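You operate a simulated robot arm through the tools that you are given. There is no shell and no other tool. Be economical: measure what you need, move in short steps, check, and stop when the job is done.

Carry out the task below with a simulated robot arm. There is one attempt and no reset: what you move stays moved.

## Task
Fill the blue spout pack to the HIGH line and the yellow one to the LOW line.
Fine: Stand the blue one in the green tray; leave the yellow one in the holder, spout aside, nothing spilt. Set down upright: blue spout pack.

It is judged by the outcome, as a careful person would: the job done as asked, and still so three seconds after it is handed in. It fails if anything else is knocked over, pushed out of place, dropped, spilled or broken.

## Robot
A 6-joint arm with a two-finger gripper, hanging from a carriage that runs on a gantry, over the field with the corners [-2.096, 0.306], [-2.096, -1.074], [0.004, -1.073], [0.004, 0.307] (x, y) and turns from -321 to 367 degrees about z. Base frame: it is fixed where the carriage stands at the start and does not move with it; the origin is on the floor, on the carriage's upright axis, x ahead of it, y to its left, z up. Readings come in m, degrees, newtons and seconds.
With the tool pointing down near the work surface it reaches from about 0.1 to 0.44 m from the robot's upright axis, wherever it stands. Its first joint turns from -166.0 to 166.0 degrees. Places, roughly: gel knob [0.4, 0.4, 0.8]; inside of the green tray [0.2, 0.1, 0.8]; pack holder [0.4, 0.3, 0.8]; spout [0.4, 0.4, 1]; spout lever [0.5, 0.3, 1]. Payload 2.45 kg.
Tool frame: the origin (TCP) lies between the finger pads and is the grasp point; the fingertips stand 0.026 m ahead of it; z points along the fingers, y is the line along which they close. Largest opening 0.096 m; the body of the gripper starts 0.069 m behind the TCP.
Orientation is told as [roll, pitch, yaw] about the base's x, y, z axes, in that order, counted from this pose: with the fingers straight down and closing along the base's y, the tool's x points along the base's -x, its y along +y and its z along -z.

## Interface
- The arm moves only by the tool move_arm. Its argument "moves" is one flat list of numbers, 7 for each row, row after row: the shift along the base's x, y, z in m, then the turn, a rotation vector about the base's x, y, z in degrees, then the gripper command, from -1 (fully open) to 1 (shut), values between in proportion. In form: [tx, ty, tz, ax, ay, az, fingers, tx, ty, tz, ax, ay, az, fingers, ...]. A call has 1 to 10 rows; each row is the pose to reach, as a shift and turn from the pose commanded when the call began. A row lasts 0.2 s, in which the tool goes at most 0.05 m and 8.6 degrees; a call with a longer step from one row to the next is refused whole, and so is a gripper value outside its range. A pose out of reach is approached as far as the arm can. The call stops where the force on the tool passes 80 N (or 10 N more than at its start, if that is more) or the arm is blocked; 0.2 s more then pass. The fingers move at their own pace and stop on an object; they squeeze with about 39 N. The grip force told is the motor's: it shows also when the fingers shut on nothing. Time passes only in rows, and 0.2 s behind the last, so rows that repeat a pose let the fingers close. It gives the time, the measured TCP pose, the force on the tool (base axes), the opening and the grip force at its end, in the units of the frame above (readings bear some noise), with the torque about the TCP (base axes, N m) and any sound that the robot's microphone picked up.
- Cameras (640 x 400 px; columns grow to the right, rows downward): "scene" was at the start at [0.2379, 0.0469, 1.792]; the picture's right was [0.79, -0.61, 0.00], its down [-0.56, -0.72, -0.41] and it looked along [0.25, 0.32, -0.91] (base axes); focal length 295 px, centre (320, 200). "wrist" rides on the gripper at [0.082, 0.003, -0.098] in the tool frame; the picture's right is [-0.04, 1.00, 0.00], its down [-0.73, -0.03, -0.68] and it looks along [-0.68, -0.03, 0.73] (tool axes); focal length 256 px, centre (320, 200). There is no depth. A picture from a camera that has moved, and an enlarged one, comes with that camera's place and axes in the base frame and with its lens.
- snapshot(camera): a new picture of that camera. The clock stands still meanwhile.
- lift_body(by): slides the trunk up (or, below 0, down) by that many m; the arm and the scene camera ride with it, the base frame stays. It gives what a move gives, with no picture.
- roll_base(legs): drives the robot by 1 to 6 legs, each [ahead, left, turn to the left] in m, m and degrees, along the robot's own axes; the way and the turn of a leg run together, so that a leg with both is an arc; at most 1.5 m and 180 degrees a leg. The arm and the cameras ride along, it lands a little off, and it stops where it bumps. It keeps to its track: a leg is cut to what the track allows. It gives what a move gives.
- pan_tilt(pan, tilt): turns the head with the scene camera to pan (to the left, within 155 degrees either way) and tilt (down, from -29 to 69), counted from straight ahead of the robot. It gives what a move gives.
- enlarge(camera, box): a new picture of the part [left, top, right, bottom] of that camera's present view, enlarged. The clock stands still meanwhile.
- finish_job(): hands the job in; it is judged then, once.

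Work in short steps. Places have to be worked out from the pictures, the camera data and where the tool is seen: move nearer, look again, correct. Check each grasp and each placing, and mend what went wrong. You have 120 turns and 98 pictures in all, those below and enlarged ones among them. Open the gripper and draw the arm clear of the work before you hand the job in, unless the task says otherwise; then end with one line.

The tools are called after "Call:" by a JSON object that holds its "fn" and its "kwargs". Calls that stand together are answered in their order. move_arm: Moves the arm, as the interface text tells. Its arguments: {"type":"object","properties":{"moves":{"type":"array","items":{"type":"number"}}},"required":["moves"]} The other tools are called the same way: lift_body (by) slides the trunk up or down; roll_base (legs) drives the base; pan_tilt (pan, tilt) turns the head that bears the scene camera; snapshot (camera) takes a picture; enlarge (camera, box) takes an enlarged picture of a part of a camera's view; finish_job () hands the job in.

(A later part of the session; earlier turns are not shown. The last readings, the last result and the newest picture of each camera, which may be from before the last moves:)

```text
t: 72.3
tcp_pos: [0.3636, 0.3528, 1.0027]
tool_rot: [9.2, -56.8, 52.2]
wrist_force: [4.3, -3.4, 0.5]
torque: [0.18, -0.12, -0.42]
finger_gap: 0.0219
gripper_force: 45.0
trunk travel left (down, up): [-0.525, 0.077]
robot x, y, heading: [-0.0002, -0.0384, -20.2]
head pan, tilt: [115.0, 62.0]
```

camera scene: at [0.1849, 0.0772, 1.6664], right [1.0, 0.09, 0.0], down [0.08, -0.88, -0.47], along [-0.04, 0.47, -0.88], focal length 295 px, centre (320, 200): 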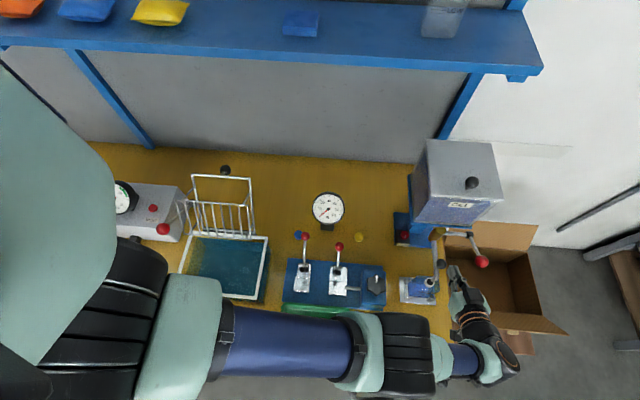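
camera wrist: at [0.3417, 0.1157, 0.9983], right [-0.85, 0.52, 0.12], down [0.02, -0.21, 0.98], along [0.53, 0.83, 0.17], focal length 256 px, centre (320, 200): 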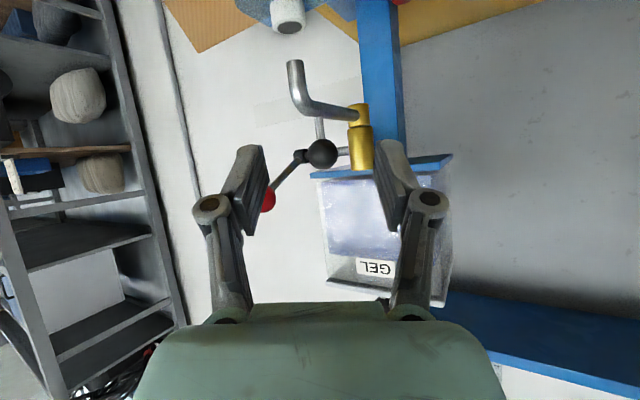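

Spout is aside. I release and back off.

Call:
{"fn": "move_arm", "kwargs": {"moves": [0, 0, 0, 0, 0, 0, 0, 0, 0, 0, 0, 0, 0, -0.25, -0.02, -0.035, 0.012, 0, 0, 0, -0.25, -0.035, -0.075, 0.03, 0, 0, 0, -0.25, -0.035, -0.12, 0.05, 0, 0, 0, -0.25, -0.035, -0.165, 0.06, 0, 0, 0, -0.25, -0.035, -0.21, 0.06, 0, 0, 0, -0.25, -0.035, -0.24, 0.06, 0, 0, 0, -1]}}

Call:
{"fn": "enlarge", "kwargs": {"camera": "scene", "box": [360, 170, 480, 290]}}

```text
t: 74.1
tcp_pos: [0.3247, 0.1129, 1.063]
tool_rot: [9.3, -56.9, 52.3]
wrist_force: [-0.1, 0.5, -0.6]
torque: [0.0, -0.02, -0.02]
finger_gap: 0.0959
gripper_force: 0.1
trunk travel left (down, up): [-0.525, 0.077]
robot x, y, heading: [-0.0006, -0.0354, -19.8]
head pan, tilt: [115.0, 62.0]
```

```text
3.33 times, centred on (420, 230) of scene
camera zoom: at [0.185, -0.0414, 1.7964], right [1.0, 0.09, 0.0], down [0.08, -0.88, -0.47], along [-0.04, 0.47, -0.88], focal length 983 px, centre (-13, 100)
```

zoom: 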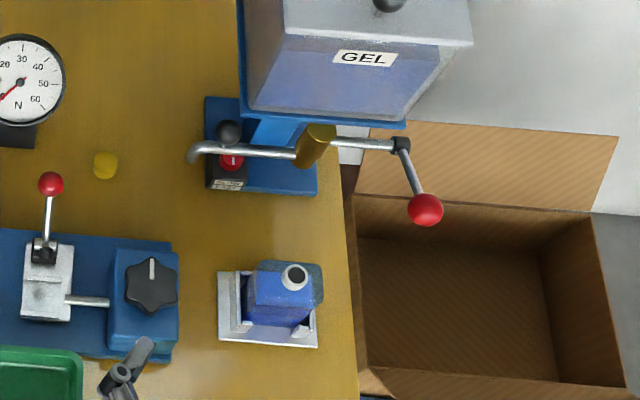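

Spout is aside and the pack is undisturbed. I turn the tool back to the +x, 18°-tilt grasp pose used before.

Call:
{"fn": "move_arm", "kwargs": {"moves": [0.015, -0.02, 0, 0, 0, -7.5, -1, 0.03, -0.04, 0, 0, 0, -15, -1, 0.045, -0.06, 0, 0, 0, -22.5, -1, 0.06, -0.08, 0, 0, 0, -30, -1, 0.075, -0.1, 0, 0, 0, -37.5, -1, 0.09, -0.12, 0, 0, 0, -45, -1, 0.109, -0.143, 0, 0, 0, -52.3, -1]}}

Call:
{"fn": "move_arm", "kwargs": {"moves": [0, 0, 0, 0, 8, 0, -1, 0, 0, 0, 0, 16, 0, -1, 0, 0, 0, 0, 24, 0, -1, 0, 0, 0, 0, 32, 0, -1, 0, 0, 0, 0, 38.9, 0, -1]}}

Call:
{"fn": "move_arm", "kwargs": {"moves": [0, 0, 0, -4.4, 0, -1.45, -1, 0, 0, 0, -8.85, 0, -2.9, -1]}}

Call:
{"fn": "roll_base", "kwargs": {"legs": [[-0.105, 0.288, 0]]}}

```text
t: 75.7
tcp_pos: [0.4363, -0.0294, 1.0633]
tool_rot: [9.3, -56.8, -0.4]
wrist_force: [-0.5, -0.4, -0.8]
torque: [0.0, -0.06, -0.03]
finger_gap: 0.0958
gripper_force: 0.1
trunk travel left (down, up): [-0.525, 0.077]
robot x, y, heading: [0.0017, -0.0364, -19.9]
head pan, tilt: [115.0, 62.0]
```

```text
t: 76.9
tcp_pos: [0.4348, -0.0299, 1.063]
tool_rot: [9.2, -17.8, -0.1]
wrist_force: [-0.5, 0.8, 0.0]
torque: [0.01, -0.06, -0.02]
finger_gap: 0.0961
gripper_force: 0.1
trunk travel left (down, up): [-0.525, 0.077]
robot x, y, heading: [0.0035, -0.038, -19.8]
head pan, tilt: [115.0, 62.0]
```

```text
t: 77.5
tcp_pos: [0.435, -0.0298, 1.0633]
tool_rot: [-0.2, -17.8, -0.2]
wrist_force: [-0.3, -0.1, 0.1]
torque: [0.0, 0.02, -0.01]
finger_gap: 0.0957
gripper_force: 0.1
trunk travel left (down, up): [-0.525, 0.077]
robot x, y, heading: [0.0008, -0.0349, -20.0]
head pan, tilt: [115.0, 62.0]
```

```text
t: 79.6
tcp_pos: [0.4362, 0.2779, 1.0626]
tool_rot: [-0.2, -17.9, -0.2]
wrist_force: [0.2, -0.3, 0.6]
torque: [-0.02, 0.02, -0.01]
finger_gap: 0.096
gripper_force: 0.0
trunk travel left (down, up): [-0.525, 0.077]
robot x, y, heading: [0.001, 0.2686, -20.0]
head pan, tilt: [115.0, 62.0]
```

I centre over the pack and descend to z≈0.880.

Call:
{"fn": "move_arm", "kwargs": {"moves": [0.003, -0.006, -0.03, 0, 0, 0, -1, 0.006, -0.012, -0.07, 0, 0, 0, -1, 0.006, -0.012, -0.11, 0, 0, 0, -1, 0.006, -0.012, -0.15, 0, 0, 0, -1, 0.006, -0.012, -0.182, 0, 0, 0, -1]}}

Call:
{"fn": "snapshot", "kwargs": {"camera": "wrist"}}

```text
t: 80.8
tcp_pos: [0.4425, 0.266, 0.8823]
tool_rot: [0.0, -17.8, -0.1]
wrist_force: [-0.2, 0.1, 0.1]
torque: [0.01, 0.03, -0.03]
finger_gap: 0.0958
gripper_force: 0.0
trunk travel left (down, up): [-0.525, 0.077]
robot x, y, heading: [0.0002, 0.27, -19.8]
head pan, tilt: [115.0, 62.0]
```

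```text
25 pictures are left
camera wrist: at [0.3336, 0.2688, 0.949], right [0.04, 1.0, 0.01], down [0.49, -0.03, 0.87], along [0.87, -0.03, -0.49], focal length 256 px, centre (320, 200)
```

wrist: 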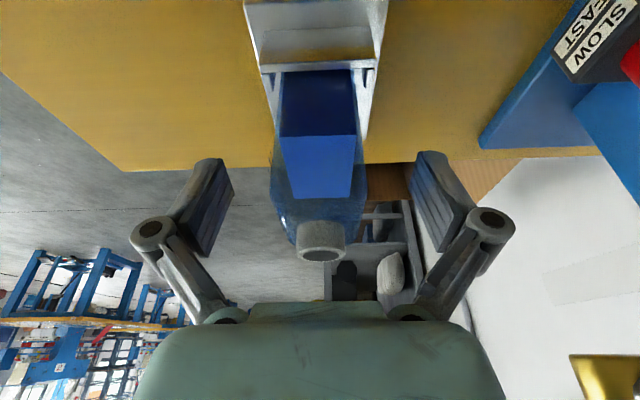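

Aligned, with gel clearly in the pack. I close and lift straight up out of the holder.

Call:
{"fn": "move_arm", "kwargs": {"moves": [0, 0, 0, 0, 0, 0, 0, 0, 0, 0, 0, 0, 0, 1, 0, 0, 0, 0, 0, 0, 1, 0, 0, 0, 0, 0, 0, 1]}}

Call:
{"fn": "move_arm", "kwargs": {"moves": [0, 0, 0.015, 0, 0, 0, 1, 0, 0, 0.03, 0, 0, 0, 1, 0, 0, 0.045, 0, 0, 0, 1, 0, 0, 0.06, 0, 0, 0, 1, 0, 0, 0.075, 0, 0, 0, 1]}}

Call:
{"fn": "snapshot", "kwargs": {"camera": "wrist"}}

```text
t: 81.8
tcp_pos: [0.4421, 0.2656, 0.8813]
tool_rot: [-0.1, -17.8, -0.2]
wrist_force: [0.1, 0.4, -0.8]
torque: [0.0, -0.04, 0.02]
finger_gap: 0.0392
gripper_force: 39.4
trunk travel left (down, up): [-0.525, 0.077]
robot x, y, heading: [0.0004, 0.2721, -19.7]
head pan, tilt: [115.0, 62.0]
```

```text
t: 83.0
tcp_pos: [0.4405, 0.2659, 0.9557]
tool_rot: [0.0, -18.0, -0.1]
wrist_force: [-0.2, 0.5, -1.0]
torque: [-0.04, -0.01, 0.03]
finger_gap: 0.0392
gripper_force: 39.0
trunk travel left (down, up): [-0.525, 0.077]
robot x, y, heading: [0.0023, 0.273, -19.9]
head pan, tilt: [115.0, 62.0]
```

```text
24 pictures are left
camera wrist: at [0.3334, 0.2692, 1.0238], right [0.04, 1.0, 0.01], down [0.49, -0.03, 0.87], along [0.87, -0.03, -0.49], focal length 256 px, centre (320, 200)
```

wrist: 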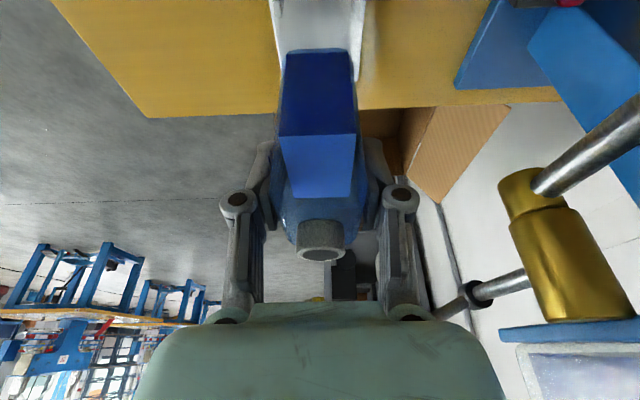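

The pack is held upright. I raise it well above everything and move the carriage back to the tray's y.

Call:
{"fn": "move_arm", "kwargs": {"moves": [0, 0, 0.02, 0, 0, 0, 1, 0, 0, 0.04, 0, 0, 0, 1, 0, 0, 0.06, 0, 0, 0, 1, 0, 0, 0.08, 0, 0, 0, 1]}}

Call:
{"fn": "roll_base", "kwargs": {"legs": [[0.0445, -0.122, 0]]}}

Call:
{"fn": "move_arm", "kwargs": {"moves": [-0.025, 0, 0, 0, 0, 0, 1, -0.05, 0, 0, 0, 0, 0, 1, -0.075, 0, 0, 0, 0, 0, 1, -0.1, 0, 0, 0, 0, 0, 1, -0.125, 0, 0, 0, 0, 0, 1, -0.15, 0, 0, 0, 0, 0, 1, -0.175, 0, 0, 0, 0, 0, 1, -0.2, 0, 0, 0, 0, 0, 1, -0.225, 0, 0, 0, 0, 0, 1, -0.25, 0, 0, 0, 0, 0, 1]}}

Call:
{"fn": "snapshot", "kwargs": {"camera": "wrist"}}

```text
t: 84.0
tcp_pos: [0.4405, 0.2651, 1.0338]
tool_rot: [-0.2, -18.0, -0.1]
wrist_force: [0.1, 0.8, -1.7]
torque: [0.0, -0.01, -0.07]
finger_gap: 0.0391
gripper_force: 39.0
trunk travel left (down, up): [-0.525, 0.077]
robot x, y, heading: [0.0006, 0.2713, -19.9]
head pan, tilt: [115.0, 62.0]
```

```text
t: 85.3
tcp_pos: [0.4422, 0.1358, 1.0348]
tool_rot: [-0.1, -18.0, -0.1]
wrist_force: [-0.9, 0.2, -2.3]
torque: [0.02, -0.01, -0.01]
finger_gap: 0.0394
gripper_force: 39.3
trunk travel left (down, up): [-0.525, 0.077]
robot x, y, heading: [0.0031, 0.1433, -20.1]
head pan, tilt: [115.0, 62.0]
```

```text
t: 87.5
tcp_pos: [0.1915, 0.1365, 1.0343]
tool_rot: [-0.1, -17.9, -0.3]
wrist_force: [1.0, -0.4, -1.5]
torque: [0.0, 0.0, -0.03]
finger_gap: 0.0394
gripper_force: 38.9
trunk travel left (down, up): [-0.525, 0.077]
robot x, y, heading: [0.0008, 0.1417, -20.0]
head pan, tilt: [115.0, 62.0]
```

```text
23 pictures are left
camera wrist: at [0.0838, 0.1387, 1.1019], right [0.04, 1.0, 0.01], down [0.49, -0.03, 0.87], along [0.87, -0.03, -0.49], focal length 256 px, centre (320, 200)
```

wrist: 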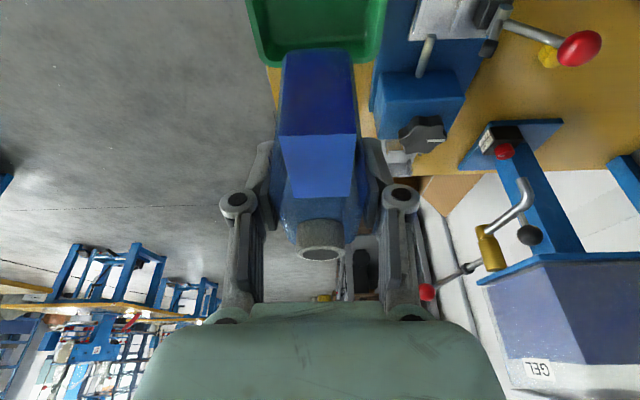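

The tray spans about x 0.075–0.255 and y 0.07–0.196. I centre the pack and descend in steps.

Call:
{"fn": "move_arm", "kwargs": {"moves": [-0.015, -0.003, -0.02, 0, 0, 0, 1, -0.015, -0.003, -0.05, 0, 0, 0, 1, -0.015, -0.003, -0.08, 0, 0, 0, 1, -0.015, -0.003, -0.11, 0, 0, 0, 1, -0.015, -0.003, -0.135, 0, 0, 0, 1, -0.015, -0.003, -0.145, 0, 0, 0, 1]}}

Call:
{"fn": "snapshot", "kwargs": {"camera": "wrist"}}

```text
t: 88.9
tcp_pos: [0.1767, 0.1329, 0.8883]
tool_rot: [-0.1, -17.9, -0.2]
wrist_force: [0.3, 1.0, -1.9]
torque: [-0.01, -0.02, 0.02]
finger_gap: 0.0397
gripper_force: 38.9
trunk travel left (down, up): [-0.525, 0.077]
robot x, y, heading: [0.0038, 0.1437, -20.2]
head pan, tilt: [115.0, 62.0]
```

```text
22 pictures are left
camera wrist: at [0.069, 0.1361, 0.9565], right [0.04, 1.0, 0.01], down [0.49, -0.03, 0.87], along [0.87, -0.03, -0.49], focal length 256 px, centre (320, 200)
```

wrist: 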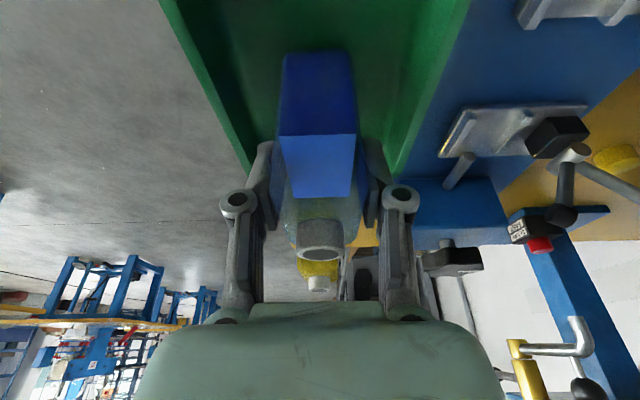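

Well inside the tray and about 6 mm above the floor. I lower gently until it makes contact.

Call:
{"fn": "move_arm", "kwargs": {"moves": [0, 0, -0.003, 0, 0, 0, 1, 0, 0, -0.006, 0, 0, 0, 1, 0, 0, -0.006, 0, 0, 0, 1]}}

```text
t: 89.7
tcp_pos: [0.1775, 0.1329, 0.883]
tool_rot: [-0.1, -17.9, -0.2]
wrist_force: [0.9, 0.3, -1.8]
torque: [-0.02, -0.03, 0.03]
finger_gap: 0.0393
gripper_force: 39.3
trunk travel left (down, up): [-0.525, 0.077]
robot x, y, heading: [0.0041, 0.1443, -20.0]
head pan, tilt: [115.0, 62.0]
```

Call:
{"fn": "move_arm", "kwargs": {"moves": [0, 0, -0.0015, 0, 0, 0, 1, 0, 0, -0.003, 0, 0, 0, 1, 0, 0, -0.003, 0, 0, 0, 1]}}

```text
t: 90.5
tcp_pos: [0.1767, 0.1339, 0.8808]
tool_rot: [-0.2, -18.0, -0.3]
wrist_force: [0.2, -0.4, -1.8]
torque: [0.0, 0.03, 0.01]
finger_gap: 0.0393
gripper_force: 39.4
trunk travel left (down, up): [-0.525, 0.077]
robot x, y, heading: [0.0034, 0.143, -19.9]
head pan, tilt: [115.0, 62.0]
```

Call:
{"fn": "move_arm", "kwargs": {"moves": [0, 0, -0.0015, 0, 0, 0, 1, 0, 0, -0.003, 0, 0, 0, 1, 0, 0, -0.003, 0, 0, 0, 1]}}

```text
t: 91.3
tcp_pos: [0.1764, 0.1334, 0.8785]
tool_rot: [-0.1, -17.9, -0.2]
wrist_force: [-8.0, 0.6, 36.3]
torque: [0.05, -0.12, 0.01]
finger_gap: 0.0395
gripper_force: 39.3
trunk travel left (down, up): [-0.525, 0.077]
robot x, y, heading: [0.0005, 0.1416, -19.8]
head pan, tilt: [115.0, 62.0]
```

Firm floor contact with negligible torque, so it's flat. I ease off 1 mm, open slowly, then lift straight up.

Call:
{"fn": "move_arm", "kwargs": {"moves": [0, 0, 0.001, 0, 0, 0, 1, 0, 0, 0.001, 0, 0, 0, 0.2, 0, 0, 0.001, 0, 0, 0, -0.3, 0, 0, 0.001, 0, 0, 0, -1, 0, 0, 0.001, 0, 0, 0, -1, 0, 0, 0.03, 0, 0, 0, -1, 0, 0, 0.07, 0, 0, 0, -1, 0, 0, 0.11, 0, 0, 0, -1, 0, 0, 0.15, 0, 0, 0, -1]}}

Call:
{"fn": "snapshot", "kwargs": {"camera": "wrist"}}

```text
t: 93.3
tcp_pos: [0.1773, 0.1352, 1.029]
tool_rot: [-0.1, -17.8, -0.2]
wrist_force: [-0.3, 0.0, -0.4]
torque: [0.0, 0.06, 0.02]
finger_gap: 0.0962
gripper_force: 0.0
trunk travel left (down, up): [-0.525, 0.077]
robot x, y, heading: [-0.0007, 0.1452, -19.9]
head pan, tilt: [115.0, 62.0]
```

```text
21 pictures are left
camera wrist: at [0.0688, 0.137, 1.0965], right [0.04, 1.0, 0.01], down [0.49, -0.03, 0.87], along [0.87, -0.03, -0.49], focal length 256 px, centre (320, 200)
```

wrist: 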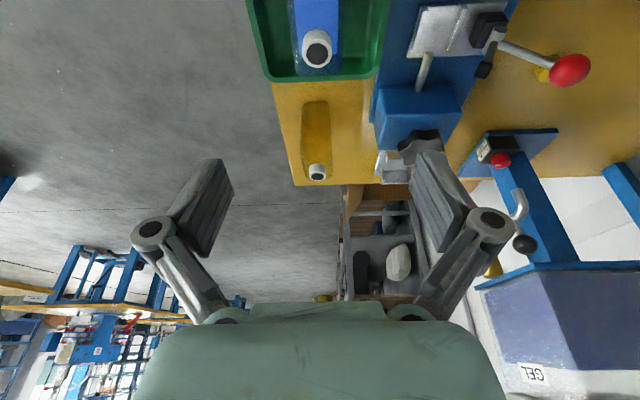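

Blue stands upright in the tray. Yellow's cap reads about (0.338, 0.125), so I move above it.

Call:
{"fn": "move_arm", "kwargs": {"moves": [0.045, -0.003, 0, 0, 0, 0, -1, 0.09, -0.006, 0, 0, 0, 0, -1, 0.135, -0.009, 0, 0, 0, 0, -1, 0.161, -0.01, -0.03, 0, 0, 0, -1, 0.161, -0.01, -0.06, 0, 0, 0, -1]}}

Call:
{"fn": "snapshot", "kwargs": {"camera": "wrist"}}

```text
t: 94.5
tcp_pos: [0.3384, 0.1229, 0.9675]
tool_rot: [-0.1, -18.0, -0.2]
wrist_force: [-0.1, -1.0, 0.2]
torque: [-0.02, -0.01, 0.0]
finger_gap: 0.0959
gripper_force: 0.1
trunk travel left (down, up): [-0.525, 0.077]
robot x, y, heading: [-0.0006, 0.1383, -19.9]
head pan, tilt: [115.0, 62.0]
```

```text
20 pictures are left
camera wrist: at [0.2304, 0.1256, 1.0351], right [0.04, 1.0, 0.01], down [0.49, -0.03, 0.87], along [0.87, -0.03, -0.49], focal length 256 px, centre (320, 200)
```

wrist: 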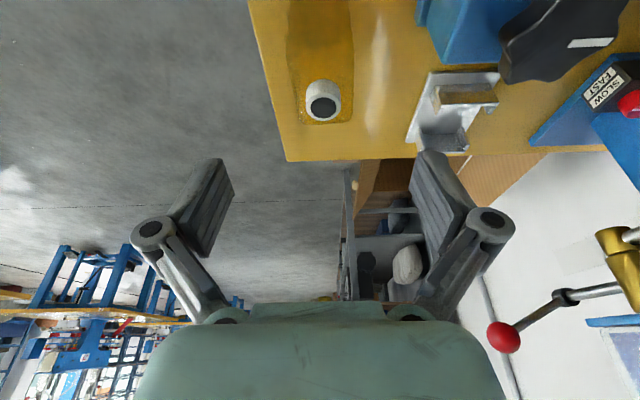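

I descend to the grasp height, then compare the cap's pixel position with the reference from the seated blue pack.

Call:
{"fn": "move_arm", "kwargs": {"moves": [0, 0.001, -0.03, 0, 0, 0, -1, 0, 0.001, -0.06, 0, 0, 0, -1, 0, 0.001, -0.088, 0, 0, 0, -1, 0, 0.001, -0.088, 0, 0, 0, -1]}}

Call:
{"fn": "snapshot", "kwargs": {"camera": "wrist"}}

```text
t: 95.5
tcp_pos: [0.3375, 0.1249, 0.8795]
tool_rot: [-0.1, -17.8, -0.3]
wrist_force: [-0.4, -0.3, -0.3]
torque: [0.06, -0.01, -0.02]
finger_gap: 0.096
gripper_force: 0.1
trunk travel left (down, up): [-0.525, 0.077]
robot x, y, heading: [0.002, 0.1416, -20.0]
head pan, tilt: [115.0, 62.0]
```

```text
19 pictures are left
camera wrist: at [0.2302, 0.1272, 0.9473], right [0.04, 1.0, 0.01], down [0.49, -0.03, 0.87], along [0.87, -0.03, -0.49], focal length 256 px, centre (320, 200)
```

wrist: 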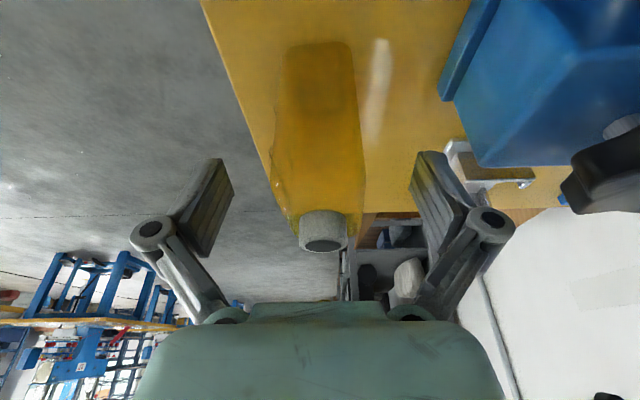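

The cap is centred between the fingers, and relative to the tool it sits about 8 mm nearer in x than blue did. I'll use that offset when seating. Now I grip and lift.

Call:
{"fn": "move_arm", "kwargs": {"moves": [0, 0, 0, 0, 0, 0, 0, 0, 0, 0, 0, 0, 0, 1, 0, 0, 0, 0, 0, 0, 1, 0, 0, 0, 0, 0, 0, 1, 0, 0, 0.03, 0, 0, 0, 1, 0, 0, 0.06, 0, 0, 0, 1, 0, 0, 0.09, 0, 0, 0, 1, 0, 0, 0.12, 0, 0, 0, 1]}}

Call:
{"fn": "snapshot", "kwargs": {"camera": "wrist"}}

```text
t: 97.3
tcp_pos: [0.3372, 0.126, 1.0008]
tool_rot: [-0.1, -17.8, -0.2]
wrist_force: [-0.1, 0.6, -0.7]
torque: [0.01, -0.03, 0.01]
finger_gap: 0.0388
gripper_force: 39.4
trunk travel left (down, up): [-0.525, 0.077]
robot x, y, heading: [0.0033, 0.1403, -19.9]
head pan, tilt: [115.0, 62.0]
```

```text
18 pictures are left
camera wrist: at [0.2296, 0.128, 1.0684], right [0.04, 1.0, 0.01], down [0.49, -0.03, 0.87], along [0.87, -0.03, -0.49], focal length 256 px, centre (320, 200)
```

wrist: 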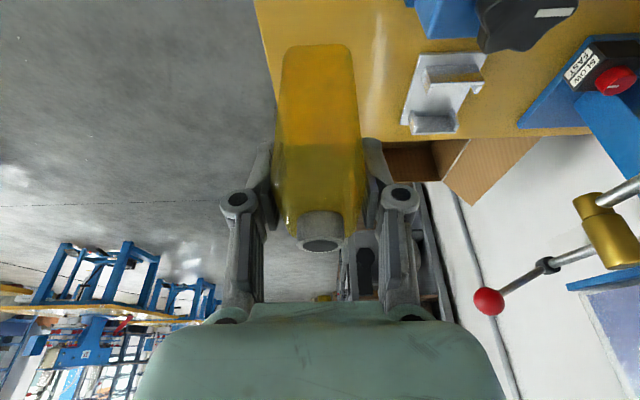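

Yellow is held. I move out in x at this height, then take the carriage to the holder's y.

Call:
{"fn": "move_arm", "kwargs": {"moves": [0.025, 0, 0, 0, 0, 0, 1, 0.05, 0, 0, 0, 0, 0, 1, 0.075, 0, 0, 0, 0, 0, 1, 0.1, 0, 0, 0, 0, 0, 1, 0.11, 0, 0, 0, 0, 0, 1]}}

Call:
{"fn": "roll_base", "kwargs": {"legs": [[-0.0445, 0.1225, 0]]}}

```text
t: 98.5
tcp_pos: [0.4481, 0.1267, 1.0003]
tool_rot: [-0.2, -17.9, -0.1]
wrist_force: [-0.4, 0.0, -0.5]
torque: [0.04, 0.02, -0.02]
finger_gap: 0.039
gripper_force: 38.8
trunk travel left (down, up): [-0.525, 0.077]
robot x, y, heading: [0.0004, 0.1423, -20.4]
head pan, tilt: [115.0, 62.0]
```

```text
t: 99.8
tcp_pos: [0.4481, 0.2552, 0.9994]
tool_rot: [-0.1, -17.9, -0.2]
wrist_force: [-1.3, -0.2, -0.7]
torque: [0.0, 0.0, 0.04]
finger_gap: 0.0389
gripper_force: 38.8
trunk travel left (down, up): [-0.525, 0.077]
robot x, y, heading: [0.0067, 0.2729, -19.7]
head pan, tilt: [115.0, 62.0]
```

Call:
{"fn": "move_arm", "kwargs": {"moves": [0, 0.011, 0, 0, 0, 0, 1, 0, 0.011, -0.03, 0, 0, 0, 1, 0, 0.011, -0.06, 0, 0, 0, 1, 0, 0.011, -0.085, 0, 0, 0, 1, 0, 0.011, -0.085, 0, 0, 0, 1]}}

Call:
{"fn": "enlarge", "kwargs": {"camera": "wrist", "box": [220, 0, 420, 125]}}

```text
t: 101.0
tcp_pos: [0.4491, 0.2668, 0.9166]
tool_rot: [-0.1, -18.1, 0.0]
wrist_force: [-4.2, 0.3, 16.3]
torque: [-0.05, -0.1, 0.02]
finger_gap: 0.0388
gripper_force: 39.0
trunk travel left (down, up): [-0.525, 0.077]
robot x, y, heading: [0.0026, 0.2667, -19.8]
head pan, tilt: [115.0, 62.0]
```

```text
3.20 times, centred on (320, 62) of wrist
camera zoom: at [0.3404, 0.2687, 0.9833], right [0.04, 1.0, 0.01], down [0.49, -0.03, 0.87], along [0.87, -0.03, -0.49], focal length 819 px, centre (320, 640)
```

zoom: 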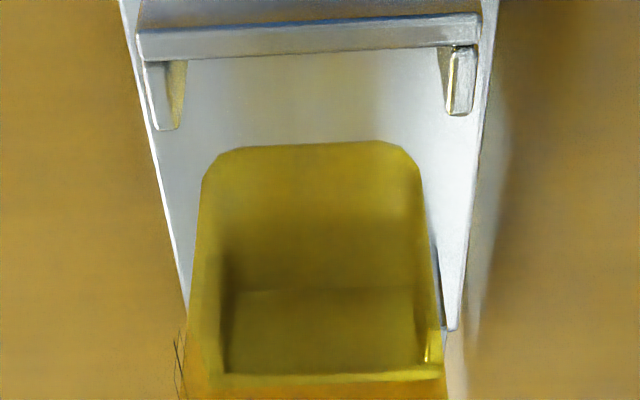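

Contact at 0.917 means the cheek tops are at z≈0.837, taller than I'd assumed. With that height the pocket centre is x≈0.441. I raise, shift back 8 mm and re-enter carefully.

Call:
{"fn": "move_arm", "kwargs": {"moves": [0, 0, 0.01, 0, 0, 0, 1, -0.008, 0, 0.01, 0, 0, 0, 1, -0.008, 0, 0.002, 0, 0, 0, 1, -0.008, 0, -0.004, 0, 0, 0, 1, -0.008, 0, -0.008, 0, 0, 0, 1]}}

```text
t: 102.2
tcp_pos: [0.4392, 0.2662, 0.9079]
tool_rot: [-0.1, -17.8, -0.2]
wrist_force: [0.9, 1.1, -0.7]
torque: [-0.04, -0.01, -0.02]
finger_gap: 0.0391
gripper_force: 39.3
trunk travel left (down, up): [-0.525, 0.077]
robot x, y, heading: [0.0035, 0.2737, -20.0]
head pan, tilt: [115.0, 62.0]
```

No contact at 0.908, so it's entering the pocket. I continue down in small steps.

Call:
{"fn": "move_arm", "kwargs": {"moves": [0, 0, -0.006, 0, 0, 0, 1, 0, 0, -0.012, 0, 0, 0, 1, 0, 0, -0.018, 0, 0, 0, 1, 0, 0, -0.022, 0, 0, 0, 1]}}

```text
t: 103.2
tcp_pos: [0.4399, 0.2659, 0.885]
tool_rot: [-0.2, -18.0, -0.1]
wrist_force: [-4.6, 0.4, 15.6]
torque: [-0.05, 0.55, -0.04]
finger_gap: 0.039
gripper_force: 39.0
trunk travel left (down, up): [-0.525, 0.077]
robot x, y, heading: [0.0007, 0.2743, -20.1]
head pan, tilt: [115.0, 62.0]
```

Floor contact at the expected height, so it's seated. I ease off, open and lift clear.

Call:
{"fn": "move_arm", "kwargs": {"moves": [0, 0, 0.001, 0, 0, 0, 1, 0, 0, 0.001, 0, 0, 0, 0.2, 0, 0, 0.001, 0, 0, 0, -0.3, 0, 0, 0.001, 0, 0, 0, -1, 0, 0, 0.001, 0, 0, 0, -1, 0, 0, 0.04, 0, 0, 0, -1, 0, 0, 0.08, 0, 0, 0, -1, 0, 0, 0.12, 0, 0, 0, -1, 0, 0, 0.15, 0, 0, 0, -1]}}

Call:
{"fn": "roll_base", "kwargs": {"legs": [[0.105, -0.288, 0]]}}

Call:
{"fn": "snapshot", "kwargs": {"camera": "scene"}}

```text
t: 105.2
tcp_pos: [0.4388, 0.2661, 1.0354]
tool_rot: [-0.1, -17.9, -0.2]
wrist_force: [0.1, 0.1, 0.5]
torque: [0.0, 0.04, 0.0]
finger_gap: 0.096
gripper_force: 0.0
trunk travel left (down, up): [-0.525, 0.077]
robot x, y, heading: [-0.0016, 0.2701, -19.7]
head pan, tilt: [115.0, 62.0]
```

```text
t: 107.3
tcp_pos: [0.4421, -0.0405, 1.0348]
tool_rot: [-0.1, -17.9, -0.1]
wrist_force: [-0.5, -0.7, 0.1]
torque: [-0.02, -0.01, 0.01]
finger_gap: 0.096
gripper_force: 0.0
trunk travel left (down, up): [-0.525, 0.077]
robot x, y, heading: [0.0067, -0.0354, -20.0]
head pan, tilt: [115.0, 62.0]
```

```text
16 pictures are left
camera scene: at [0.1874, -0.0377, 1.7964], right [1.0, 0.09, 0.0], down [0.08, -0.88, -0.47], along [-0.04, 0.47, -0.88], focal length 295 px, centre (320, 200)
```

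scene: 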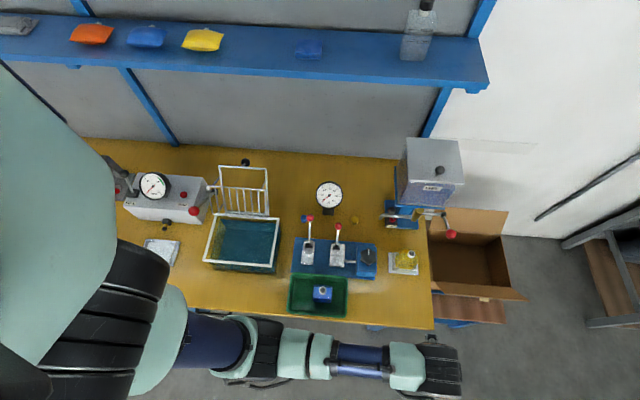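

Yellow is in the holder, blue is in the tray, and the spout is aside. I reverse the earlier orientation sequence to get back to the spout-handle pose.

Call:
{"fn": "move_arm", "kwargs": {"moves": [0, 0, 0.014, 4.4, 0, 1.45, -0.25, 0, 0, 0.028, 8.85, 0, 2.9, -0.25]}}

Call:
{"fn": "move_arm", "kwargs": {"moves": [0, 0, 0, 0, -8, 0, -0.25, 0, 0, 0, 0, -16, 0, -0.25, 0, 0, 0, 0, -24, 0, -0.25, 0, 0, 0, 0, -32, 0, -0.25, 0, 0, 0, 0, -38.9, 0, -0.25]}}

Call:
{"fn": "move_arm", "kwargs": {"moves": [-0.017, 0.023, 0, 0, 0, 7.5, -0.25, -0.034, 0.046, 0, 0, 0, 15, -0.25, -0.051, 0.07, 0, 0, 0, 22.5, -0.25, -0.068, 0.09, 0, 0, 0, 30, -0.25, -0.085, 0.11, 0, 0, 0, 37.5, -0.25, -0.1, 0.13, 0, 0, 0, 45, -0.25, -0.117, 0.153, 0, 0, 0, 52.3, -0.25]}}

```text
t: 107.9
tcp_pos: [0.4426, -0.0386, 1.0632]
tool_rot: [9.1, -17.9, -0.1]
wrist_force: [0.8, -0.1, -0.2]
torque: [0.03, -0.02, -0.03]
finger_gap: 0.0599
gripper_force: 0.1
trunk travel left (down, up): [-0.525, 0.077]
robot x, y, heading: [0.0029, -0.033, -19.9]
head pan, tilt: [115.0, 62.0]
```

```text
t: 109.1
tcp_pos: [0.4424, -0.0392, 1.0627]
tool_rot: [9.2, -56.8, -0.3]
wrist_force: [0.6, -0.3, -0.1]
torque: [0.0, -0.01, -0.01]
finger_gap: 0.0599
gripper_force: 0.1
trunk travel left (down, up): [-0.525, 0.077]
robot x, y, heading: [0.001, -0.0355, -19.8]
head pan, tilt: [115.0, 62.0]
```

```text
t: 110.7
tcp_pos: [0.3233, 0.1138, 1.0628]
tool_rot: [9.2, -56.8, 52.3]
wrist_force: [0.0, 0.1, 0.9]
torque: [-0.01, -0.01, 0.01]
finger_gap: 0.0602
gripper_force: 0.0
trunk travel left (down, up): [-0.525, 0.077]
robot x, y, heading: [0.0063, -0.0338, -19.9]
head pan, tilt: [115.0, 62.0]
```

I retrace the retreat path back to the spout ball and pause short of it to check alignment.

Call:
{"fn": "move_arm", "kwargs": {"moves": [0, 0.04, 0, 0, 0, 0, -0.25, 0, 0.08, -0.01, 0, 0, 0, -0.25, 0.003, 0.125, -0.02, 0, 0, 0, -0.25, 0.005, 0.164, -0.03, 0, 0, 0, -0.25, 0.018, 0.2, -0.046, 0, 0, 0, -0.25]}}

Call:
{"fn": "snapshot", "kwargs": {"camera": "wrist"}}

```text
t: 111.9
tcp_pos: [0.3412, 0.3139, 1.0155]
tool_rot: [9.4, -56.8, 51.9]
wrist_force: [-0.4, -0.3, -0.1]
torque: [0.03, -0.01, -0.02]
finger_gap: 0.06
gripper_force: 0.3
trunk travel left (down, up): [-0.525, 0.077]
robot x, y, heading: [0.0042, -0.0349, -19.7]
head pan, tilt: [115.0, 62.0]
```

```text
15 pictures are left
camera wrist: at [0.2746, 0.2054, 1.0009], right [-0.85, 0.52, 0.12], down [0.01, -0.21, 0.98], along [0.53, 0.83, 0.17], focal length 256 px, centre (320, 200)
```

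wrist: 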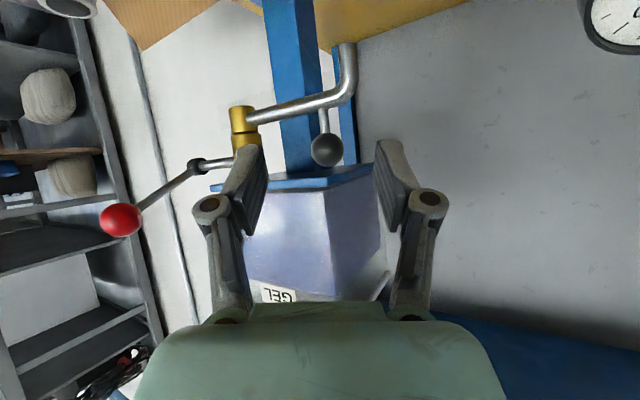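

On axis. I close on the ball.

Call:
{"fn": "move_arm", "kwargs": {"moves": [0.011, 0.02, -0.006, 0, 0, 0, -0.25, 0.022, 0.039, -0.013, 0, 0, 0, -0.25, 0.022, 0.039, -0.013, 0, 0, 0, 0.3, 0.022, 0.039, -0.013, 0, 0, 0, 1, 0.022, 0.039, -0.013, 0, 0, 0, 1]}}

```text
t: 113.1
tcp_pos: [0.3607, 0.3541, 1.0026]
tool_rot: [9.6, -56.6, 52.2]
wrist_force: [-15.7, 2.8, 2.7]
torque: [-0.3, 0.25, 0.42]
finger_gap: 0.0225
gripper_force: 45.6
trunk travel left (down, up): [-0.525, 0.077]
robot x, y, heading: [-0.0006, -0.0308, -20.1]
head pan, tilt: [115.0, 62.0]
```

Gripped. I swing the spout over the yellow pack.

Call:
{"fn": "move_arm", "kwargs": {"moves": [0.001, -0.0125, 0, 0, 0, 0, 1, 0.0039, -0.0247, 0, 0, 0, 0, 1, 0.0087, -0.0363, 0, 0, 0, 0, 1, 0.0153, -0.047, 0, 0, 0, 0, 1, 0.0234, -0.0566, 0, 0, 0, 0, 1, 0.033, -0.0647, 0, 0, 0, 0, 1, 0.0437, -0.0713, 0, 0, 0, 0, 1, 0.0553, -0.0761, 0, 0, 0, 0, 1, 0.0675, -0.079, 0, 0, 0, 0, 1, 0.078, -0.08, 0, 0, 0, 0, 1]}}

```text
t: 115.3
tcp_pos: [0.4361, 0.2749, 1.0035]
tool_rot: [10.0, -56.8, 51.8]
wrist_force: [-38.4, -5.5, 31.2]
torque: [0.52, 0.12, 0.61]
finger_gap: 0.0228
gripper_force: 45.1
trunk travel left (down, up): [-0.525, 0.077]
robot x, y, heading: [0.003, -0.037, -20.2]
head pan, tilt: [115.0, 62.0]
```

It's at the stop again. I release, back off, and check that the tip is over yellow's opening.

Call:
{"fn": "move_arm", "kwargs": {"moves": [-0.001, 0, 0, 0, 0, 0, 0, -0.001, 0, 0, 0, 0, 0, -0.25, -0.014, -0.025, 0.005, 0, 0, 0, -0.25, -0.027, -0.051, 0.012, 0, 0, 0, -0.25, 0.0, -0.06, 0.03, 0, 0, 0, -0.25, 0.03, -0.06, 0.05, 0, 0, 0, -0.25, 0.045, -0.04, 0.05, 0, 0, 0, -0.25]}}

Call:
{"fn": "enlarge", "kwargs": {"camera": "scene", "box": [384, 220, 444, 280]}}

Call:
{"fn": "snapshot", "kwargs": {"camera": "wrist"}}

```text
t: 116.9
tcp_pos: [0.4887, 0.2324, 1.0539]
tool_rot: [9.2, -56.8, 52.3]
wrist_force: [-0.4, 0.5, 0.0]
torque: [0.02, 0.0, 0.0]
finger_gap: 0.06
gripper_force: 0.1
trunk travel left (down, up): [-0.525, 0.077]
robot x, y, heading: [0.0036, -0.033, -20.0]
head pan, tilt: [115.0, 62.0]
```

```text
6.67 times, centred on (414, 250) of scene
camera zoom: at [0.1874, -0.0377, 1.7964], right [1.0, 0.09, 0.0], down [0.08, -0.88, -0.47], along [-0.04, 0.47, -0.88], focal length 1965 px, centre (-307, -133)
```

zoom: 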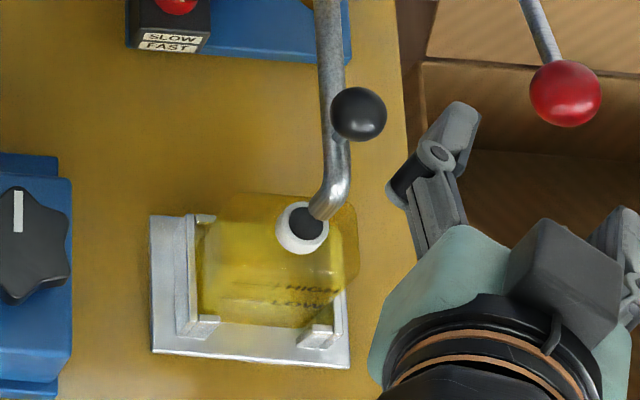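

```text
13 pictures are left
camera wrist: at [0.4207, 0.1241, 1.0385], right [-0.85, 0.52, 0.12], down [0.01, -0.21, 0.98], along [0.53, 0.83, 0.17], focal length 256 px, centre (320, 200)
```

wrist: 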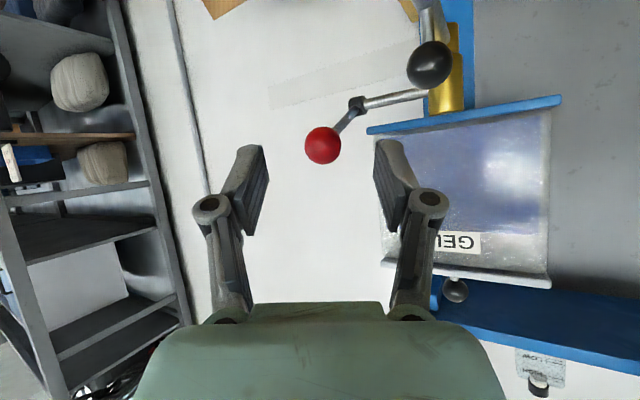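

The spout tip is over the opening, with the same offset as for blue. I advance to the lever ball and grip it.

Call:
{"fn": "move_arm", "kwargs": {"moves": [0.015, 0.028, -0.01, 0, 0, 0, -0.25, 0.0295, 0.0565, -0.02, 0, 0, 0, -0.25, 0.0295, 0.0565, -0.02, 0, 0, 0, 0.3, 0.0295, 0.0565, -0.02, 0, 0, 0, 1, 0.0295, 0.0565, -0.02, 0, 0, 0, 1]}}

```text
t: 118.1
tcp_pos: [0.5168, 0.2899, 1.0329]
tool_rot: [9.4, -56.7, 52.2]
wrist_force: [-2.2, 0.3, 2.0]
torque: [0.1, 0.48, 0.99]
finger_gap: 0.0266
gripper_force: 45.0
trunk travel left (down, up): [-0.525, 0.077]
robot x, y, heading: [0.0052, -0.0323, -19.9]
head pan, tilt: [115.0, 62.0]
```

Gripped as before. Same 9-row pulse, then I read the level.

Call:
{"fn": "move_arm", "kwargs": {"moves": [0, -0.007, -0.021, 0, 0, 0, 1, 0, -0.007, -0.021, 0, 0, 0, 1, 0, -0.007, -0.021, 0, 0, 0, 1, 0, -0.007, -0.021, 0, 0, 0, 1, 0, -0.007, -0.021, 0, 0, 0, 1, 0, -0.007, -0.021, 0, 0, 0, 1, 0, -0.007, -0.021, 0, 0, 0, 1, 0, -0.007, -0.021, 0, 0, 0, 1, 0, -0.007, -0.021, 0, 0, 0, 1, 0, 0, 0, 0, 0, 0, 1]}}

Call:
{"fn": "enlarge", "kwargs": {"camera": "scene", "box": [400, 242, 430, 270]}}

```text
t: 120.3
tcp_pos: [0.5161, 0.2843, 1.0286]
tool_rot: [9.2, -56.3, 52.0]
wrist_force: [-1.5, -7.9, -9.6]
torque: [-1.18, 0.6, 0.4]
finger_gap: 0.0264
gripper_force: 45.0
trunk travel left (down, up): [-0.525, 0.077]
robot x, y, heading: [0.0022, -0.0321, -19.9]
head pan, tilt: [115.0, 62.0]
```

```text
14.29 times, centred on (415, 256) of scene
camera zoom: at [0.1873, -0.0387, 1.7956], right [1.0, 0.09, 0.0], down [0.08, -0.88, -0.47], along [-0.04, 0.47, -0.88], focal length 4211 px, centre (-1037, -600)
```

zoom: 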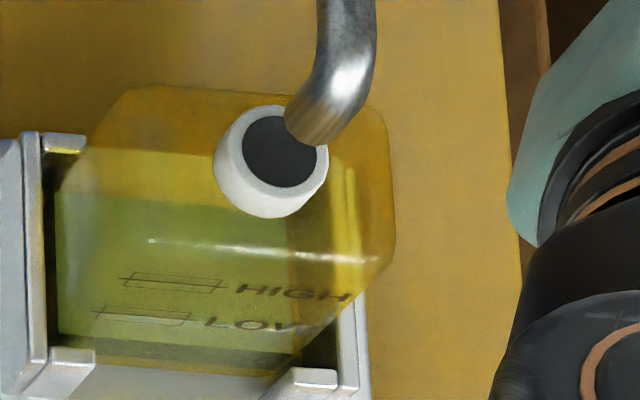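

The level's front edge is about 25 px below LOW, and a full pulse gives about 22 px. I give a 7-row pulse and then check.

Call:
{"fn": "move_arm", "kwargs": {"moves": [0, -0.007, -0.021, 0, 0, 0, 1, 0, -0.007, -0.021, 0, 0, 0, 1, 0, -0.007, -0.021, 0, 0, 0, 1, 0, -0.007, -0.021, 0, 0, 0, 1, 0, -0.007, -0.021, 0, 0, 0, 1, 0, -0.007, -0.021, 0, 0, 0, 1, 0, -0.007, -0.021, 0, 0, 0, 1, 0, 0, 0, 0, 0, 0, 1]}}

Call:
{"fn": "enlarge", "kwargs": {"camera": "scene", "box": [400, 252, 420, 270]}}

```text
t: 122.1
tcp_pos: [0.5149, 0.2838, 1.0295]
tool_rot: [9.1, -56.4, 52.1]
wrist_force: [-0.3, -11.1, -9.7]
torque: [-1.27, 0.55, 0.03]
finger_gap: 0.0264
gripper_force: 44.9
trunk travel left (down, up): [-0.525, 0.077]
robot x, y, heading: [0.0015, -0.03, -20.0]
head pan, tilt: [115.0, 62.0]
```

```text
16.00 times, centred on (410, 261) of scene
camera zoom: at [0.1874, -0.0388, 1.7956], right [1.0, 0.09, 0.0], down [0.08, -0.88, -0.47], along [-0.04, 0.47, -0.88], focal length 4716 px, centre (-1120, -776)
```

zoom: 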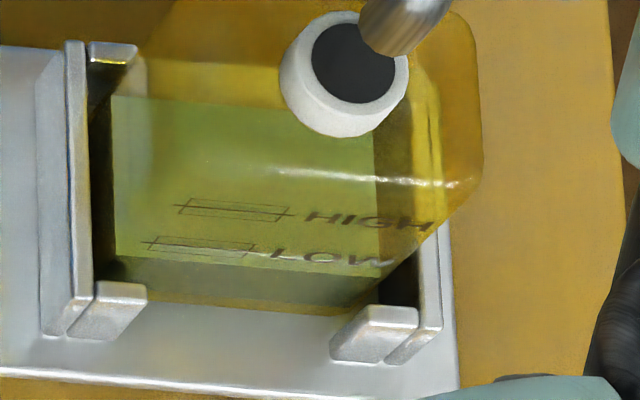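

About 15 px below the LOW line here, and the last pulse gave about 13. I give a 5-row pulse and recheck.

Call:
{"fn": "move_arm", "kwargs": {"moves": [0, -0.007, -0.021, 0, 0, 0, 1, 0, -0.007, -0.021, 0, 0, 0, 1, 0, -0.007, -0.021, 0, 0, 0, 1, 0, -0.007, -0.021, 0, 0, 0, 1, 0, -0.007, -0.021, 0, 0, 0, 1, 0, 0, 0, 0, 0, 0, 1]}}

Call:
{"fn": "enlarge", "kwargs": {"camera": "scene", "box": [400, 252, 420, 270]}}

```text
t: 123.5
tcp_pos: [0.5169, 0.2832, 1.0296]
tool_rot: [9.1, -56.3, 52.0]
wrist_force: [-1.1, -11.3, -9.1]
torque: [-1.28, 0.58, 0.01]
finger_gap: 0.026
gripper_force: 45.2
trunk travel left (down, up): [-0.525, 0.077]
robot x, y, heading: [0.0009, -0.0342, -20.1]
head pan, tilt: [115.0, 62.0]
```

```text
16.00 times, centred on (410, 261) of scene
camera zoom: at [0.1874, -0.0389, 1.7956], right [1.0, 0.09, 0.0], down [0.08, -0.88, -0.47], along [-0.04, 0.47, -0.88], focal length 4716 px, centre (-1120, -776)
```

zoom: 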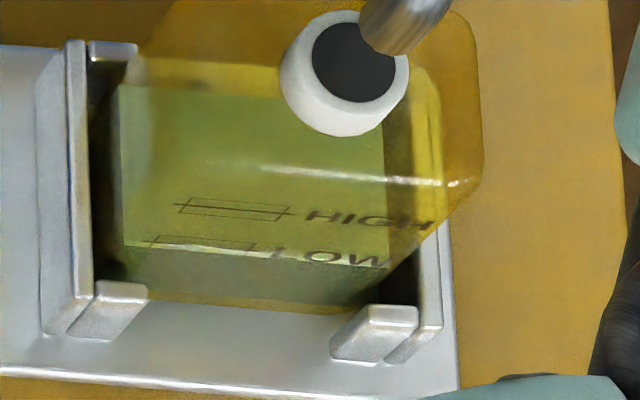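

The level is about 3 px short and already inside the LOW box. One 2-row pulse, like blue's last one, should bring it to the line.

Call:
{"fn": "move_arm", "kwargs": {"moves": [0, -0.007, -0.021, 0, 0, 0, 1, 0, -0.005, -0.016, 0, 0, 0, 1, 0, 0, 0, 0, 0, 0, 1]}}

Call:
{"fn": "enlarge", "kwargs": {"camera": "scene", "box": [400, 252, 420, 270]}}

```text
t: 124.3
tcp_pos: [0.5168, 0.2842, 1.0302]
tool_rot: [9.1, -56.5, 52.2]
wrist_force: [2.6, -12.6, -8.2]
torque: [-1.29, 0.51, 0.03]
finger_gap: 0.0261
gripper_force: 44.8
trunk travel left (down, up): [-0.525, 0.077]
robot x, y, heading: [0.0005, -0.0342, -20.2]
head pan, tilt: [115.0, 62.0]
```

```text
16.00 times, centred on (410, 261) of scene
camera zoom: at [0.1876, -0.0388, 1.7959], right [1.0, 0.09, 0.0], down [0.08, -0.88, -0.47], along [-0.04, 0.47, -0.88], focal length 4716 px, centre (-1120, -776)
```

zoom: 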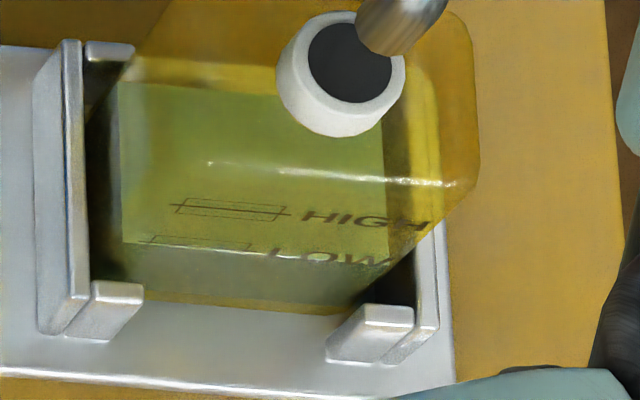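

The gel edge coincides with the LOW line. I release the lever and go back to the spout ball by the same path as before.

Call:
{"fn": "move_arm", "kwargs": {"moves": [0, 0, 0, 0, 0, 0, 0, 0, 0, 0, 0, 0, 0, -0.25, -0.024, -0.037, 0.02, 0, 0, 0, -0.25, -0.05, -0.07, 0.02, 0, 0, 0, -0.25, -0.08, -0.075, 0.01, 0, 0, 0, -0.25, -0.108, -0.065, -0.01, 0, 0, 0, -0.25, -0.108, -0.065, -0.02, 0, 0, 0, -0.25]}}

Call:
{"fn": "snapshot", "kwargs": {"camera": "wrist"}}

```text
t: 125.9
tcp_pos: [0.4083, 0.2237, 1.0138]
tool_rot: [9.3, -56.8, 52.1]
wrist_force: [-0.1, 0.9, -0.2]
torque: [-0.02, 0.01, -0.01]
finger_gap: 0.0598
gripper_force: 0.0
trunk travel left (down, up): [-0.525, 0.077]
robot x, y, heading: [0.0063, -0.0358, -19.9]
head pan, tilt: [115.0, 62.0]
```

```text
8 pictures are left
camera wrist: at [0.3413, 0.1152, 0.9987], right [-0.85, 0.52, 0.12], down [0.01, -0.21, 0.98], along [0.53, 0.83, 0.17], focal length 256 px, centre (320, 200)
```

wrist: 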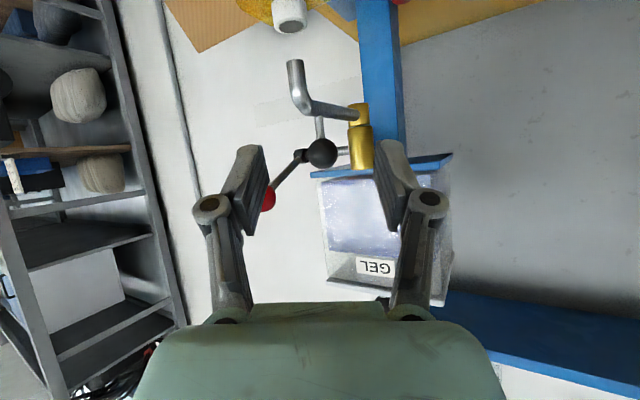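

Same geometry as before, so I grip the ball.

Call:
{"fn": "move_arm", "kwargs": {"moves": [0.016, 0.026, -0.006, 0, 0, 0, -0.25, 0.032, 0.053, -0.012, 0, 0, 0, -0.25, 0.032, 0.053, -0.012, 0, 0, 0, 0.3, 0.032, 0.053, -0.012, 0, 0, 0, 1, 0.032, 0.053, -0.012, 0, 0, 0, 1]}}

```text
t: 127.1
tcp_pos: [0.4383, 0.2779, 1.0025]
tool_rot: [9.6, -56.7, 52.1]
wrist_force: [-12.3, 6.7, 3.8]
torque: [-0.16, 0.18, 0.37]
finger_gap: 0.0223
gripper_force: 44.6
trunk travel left (down, up): [-0.525, 0.077]
robot x, y, heading: [0.0023, -0.0326, -19.9]
head pan, tilt: [115.0, 62.0]
```

Gripped, and now I swing the spout aside.

Call:
{"fn": "move_arm", "kwargs": {"moves": [-0.0125, 0.001, 0, 0, 0, 0, 1, -0.0247, 0.0039, 0, 0, 0, 0, 1, -0.0363, 0.0087, 0, 0, 0, 0, 1, -0.047, 0.0153, 0, 0, 0, 0, 1, -0.0566, 0.0234, 0, 0, 0, 0, 1, -0.0647, 0.033, 0, 0, 0, 0, 1, -0.0713, 0.0437, 0, 0, 0, 0, 1, -0.0761, 0.0553, 0, 0, 0, 0, 1, -0.079, 0.0675, 0, 0, 0, 0, 1, -0.08, 0.076, 0, 0, 0, 0, 1]}}

Call:
{"fn": "move_arm", "kwargs": {"moves": [0, 0, 0, 0, 0, 0, 0, 0, 0, 0, 0, 0, 0, -0.25, -0.02, -0.035, 0.012, 0, 0, 0, -0.25, -0.035, -0.075, 0.03, 0, 0, 0, -0.25, -0.035, -0.12, 0.05, 0, 0, 0, -0.25, -0.035, -0.165, 0.06, 0, 0, 0, -0.25, -0.035, -0.21, 0.06, 0, 0, 0, -0.25, -0.035, -0.25, 0.06, 0, 0, 0, -1, -0.035, -0.29, 0.06, 0, 0, 0, -1]}}

Call:
{"fn": "snapshot", "kwargs": {"camera": "scene"}}

```text
t: 129.3
tcp_pos: [0.3631, 0.3526, 1.002]
tool_rot: [9.2, -56.7, 52.2]
wrist_force: [6.9, -3.7, -2.2]
torque: [0.1, -0.1, -0.39]
finger_gap: 0.0222
gripper_force: 45.3
trunk travel left (down, up): [-0.525, 0.077]
robot x, y, heading: [0.006, -0.033, -19.8]
head pan, tilt: [115.0, 62.0]
```

```text
t: 131.3
tcp_pos: [0.3269, 0.0627, 1.0625]
tool_rot: [9.3, -56.8, 52.0]
wrist_force: [-0.5, 0.4, 0.3]
torque: [0.0, 0.02, 0.0]
finger_gap: 0.0962
gripper_force: 0.0
trunk travel left (down, up): [-0.525, 0.077]
robot x, y, heading: [0.0023, -0.0345, -20.0]
head pan, tilt: [115.0, 62.0]
```

```text
7 pictures are left
camera scene: at [0.1874, -0.0376, 1.7964], right [1.0, 0.09, 0.0], down [0.08, -0.88, -0.47], along [-0.04, 0.47, -0.88], focal length 295 px, centre (320, 200)
```

scene: 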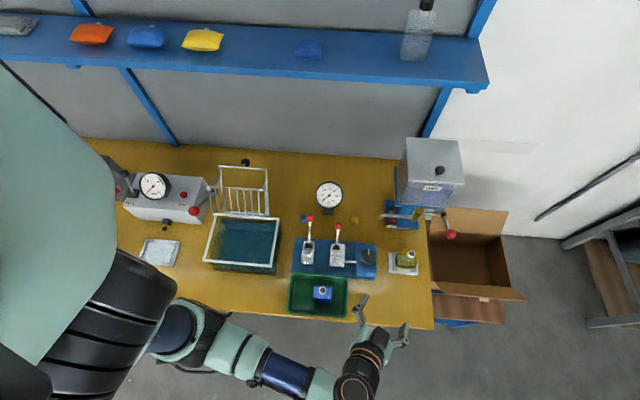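

Everything is in place. I verify the levels from closer to side-on, with the wrist camera well in front of the table.

Call:
{"fn": "move_arm", "kwargs": {"moves": [0.02, -0.02, -0.03, 0, 0, 0, -1, 0.04, -0.03, -0.06, 0, 0, 0, -1, 0.04, -0.04, -0.1, 0, 0, 0, -1, 0.04, -0.05, -0.13, 0, 0, 0, -1]}}

Call:
{"fn": "snapshot", "kwargs": {"camera": "wrist"}}

```text
t: 132.3
tcp_pos: [0.3657, 0.0133, 0.9317]
tool_rot: [9.2, -56.8, 52.2]
wrist_force: [-1.0, -0.3, 0.1]
torque: [0.02, -0.01, -0.03]
finger_gap: 0.0961
gripper_force: 0.0
trunk travel left (down, up): [-0.525, 0.077]
robot x, y, heading: [0.0036, -0.0349, -20.3]
head pan, tilt: [115.0, 62.0]
```

```text
6 pictures are left
camera wrist: at [0.2989, -0.0959, 0.915], right [-0.85, 0.52, 0.12], down [0.01, -0.21, 0.98], along [0.53, 0.83, 0.17], focal length 256 px, centre (320, 200)
```

wrist: 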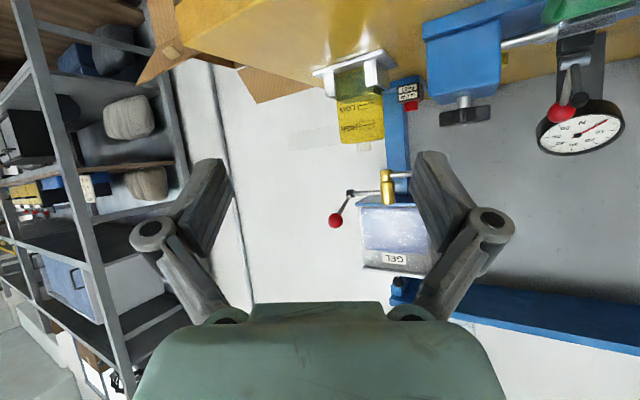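

Call:
{"fn": "enlarge", "kwargs": {"camera": "wrist", "box": [330, 80, 390, 150]}}

Call:
{"fn": "enlarge", "kwargs": {"camera": "scene", "box": [305, 280, 335, 305]}}

```text
5.71 times, centred on (360, 115) of wrist
camera zoom: at [0.2989, -0.0959, 0.915], right [-0.85, 0.52, 0.12], down [0.01, -0.21, 0.98], along [0.53, 0.83, 0.17], focal length 1463 px, centre (91, 686)
```

zoom: 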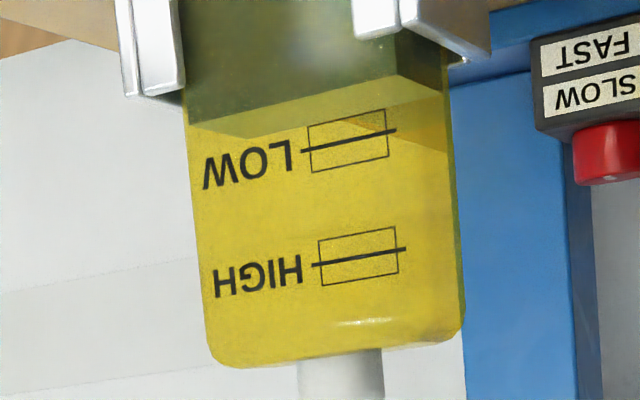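

```text
16.00 times, centred on (320, 292) of scene
camera zoom: at [0.1875, -0.0377, 1.7964], right [1.0, 0.09, 0.0], down [0.08, -0.88, -0.47], along [-0.04, 0.47, -0.88], focal length 4716 px, centre (320, -1280)
```

zoom: 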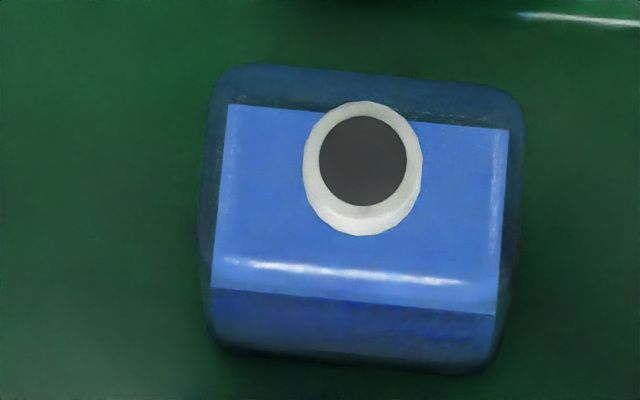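

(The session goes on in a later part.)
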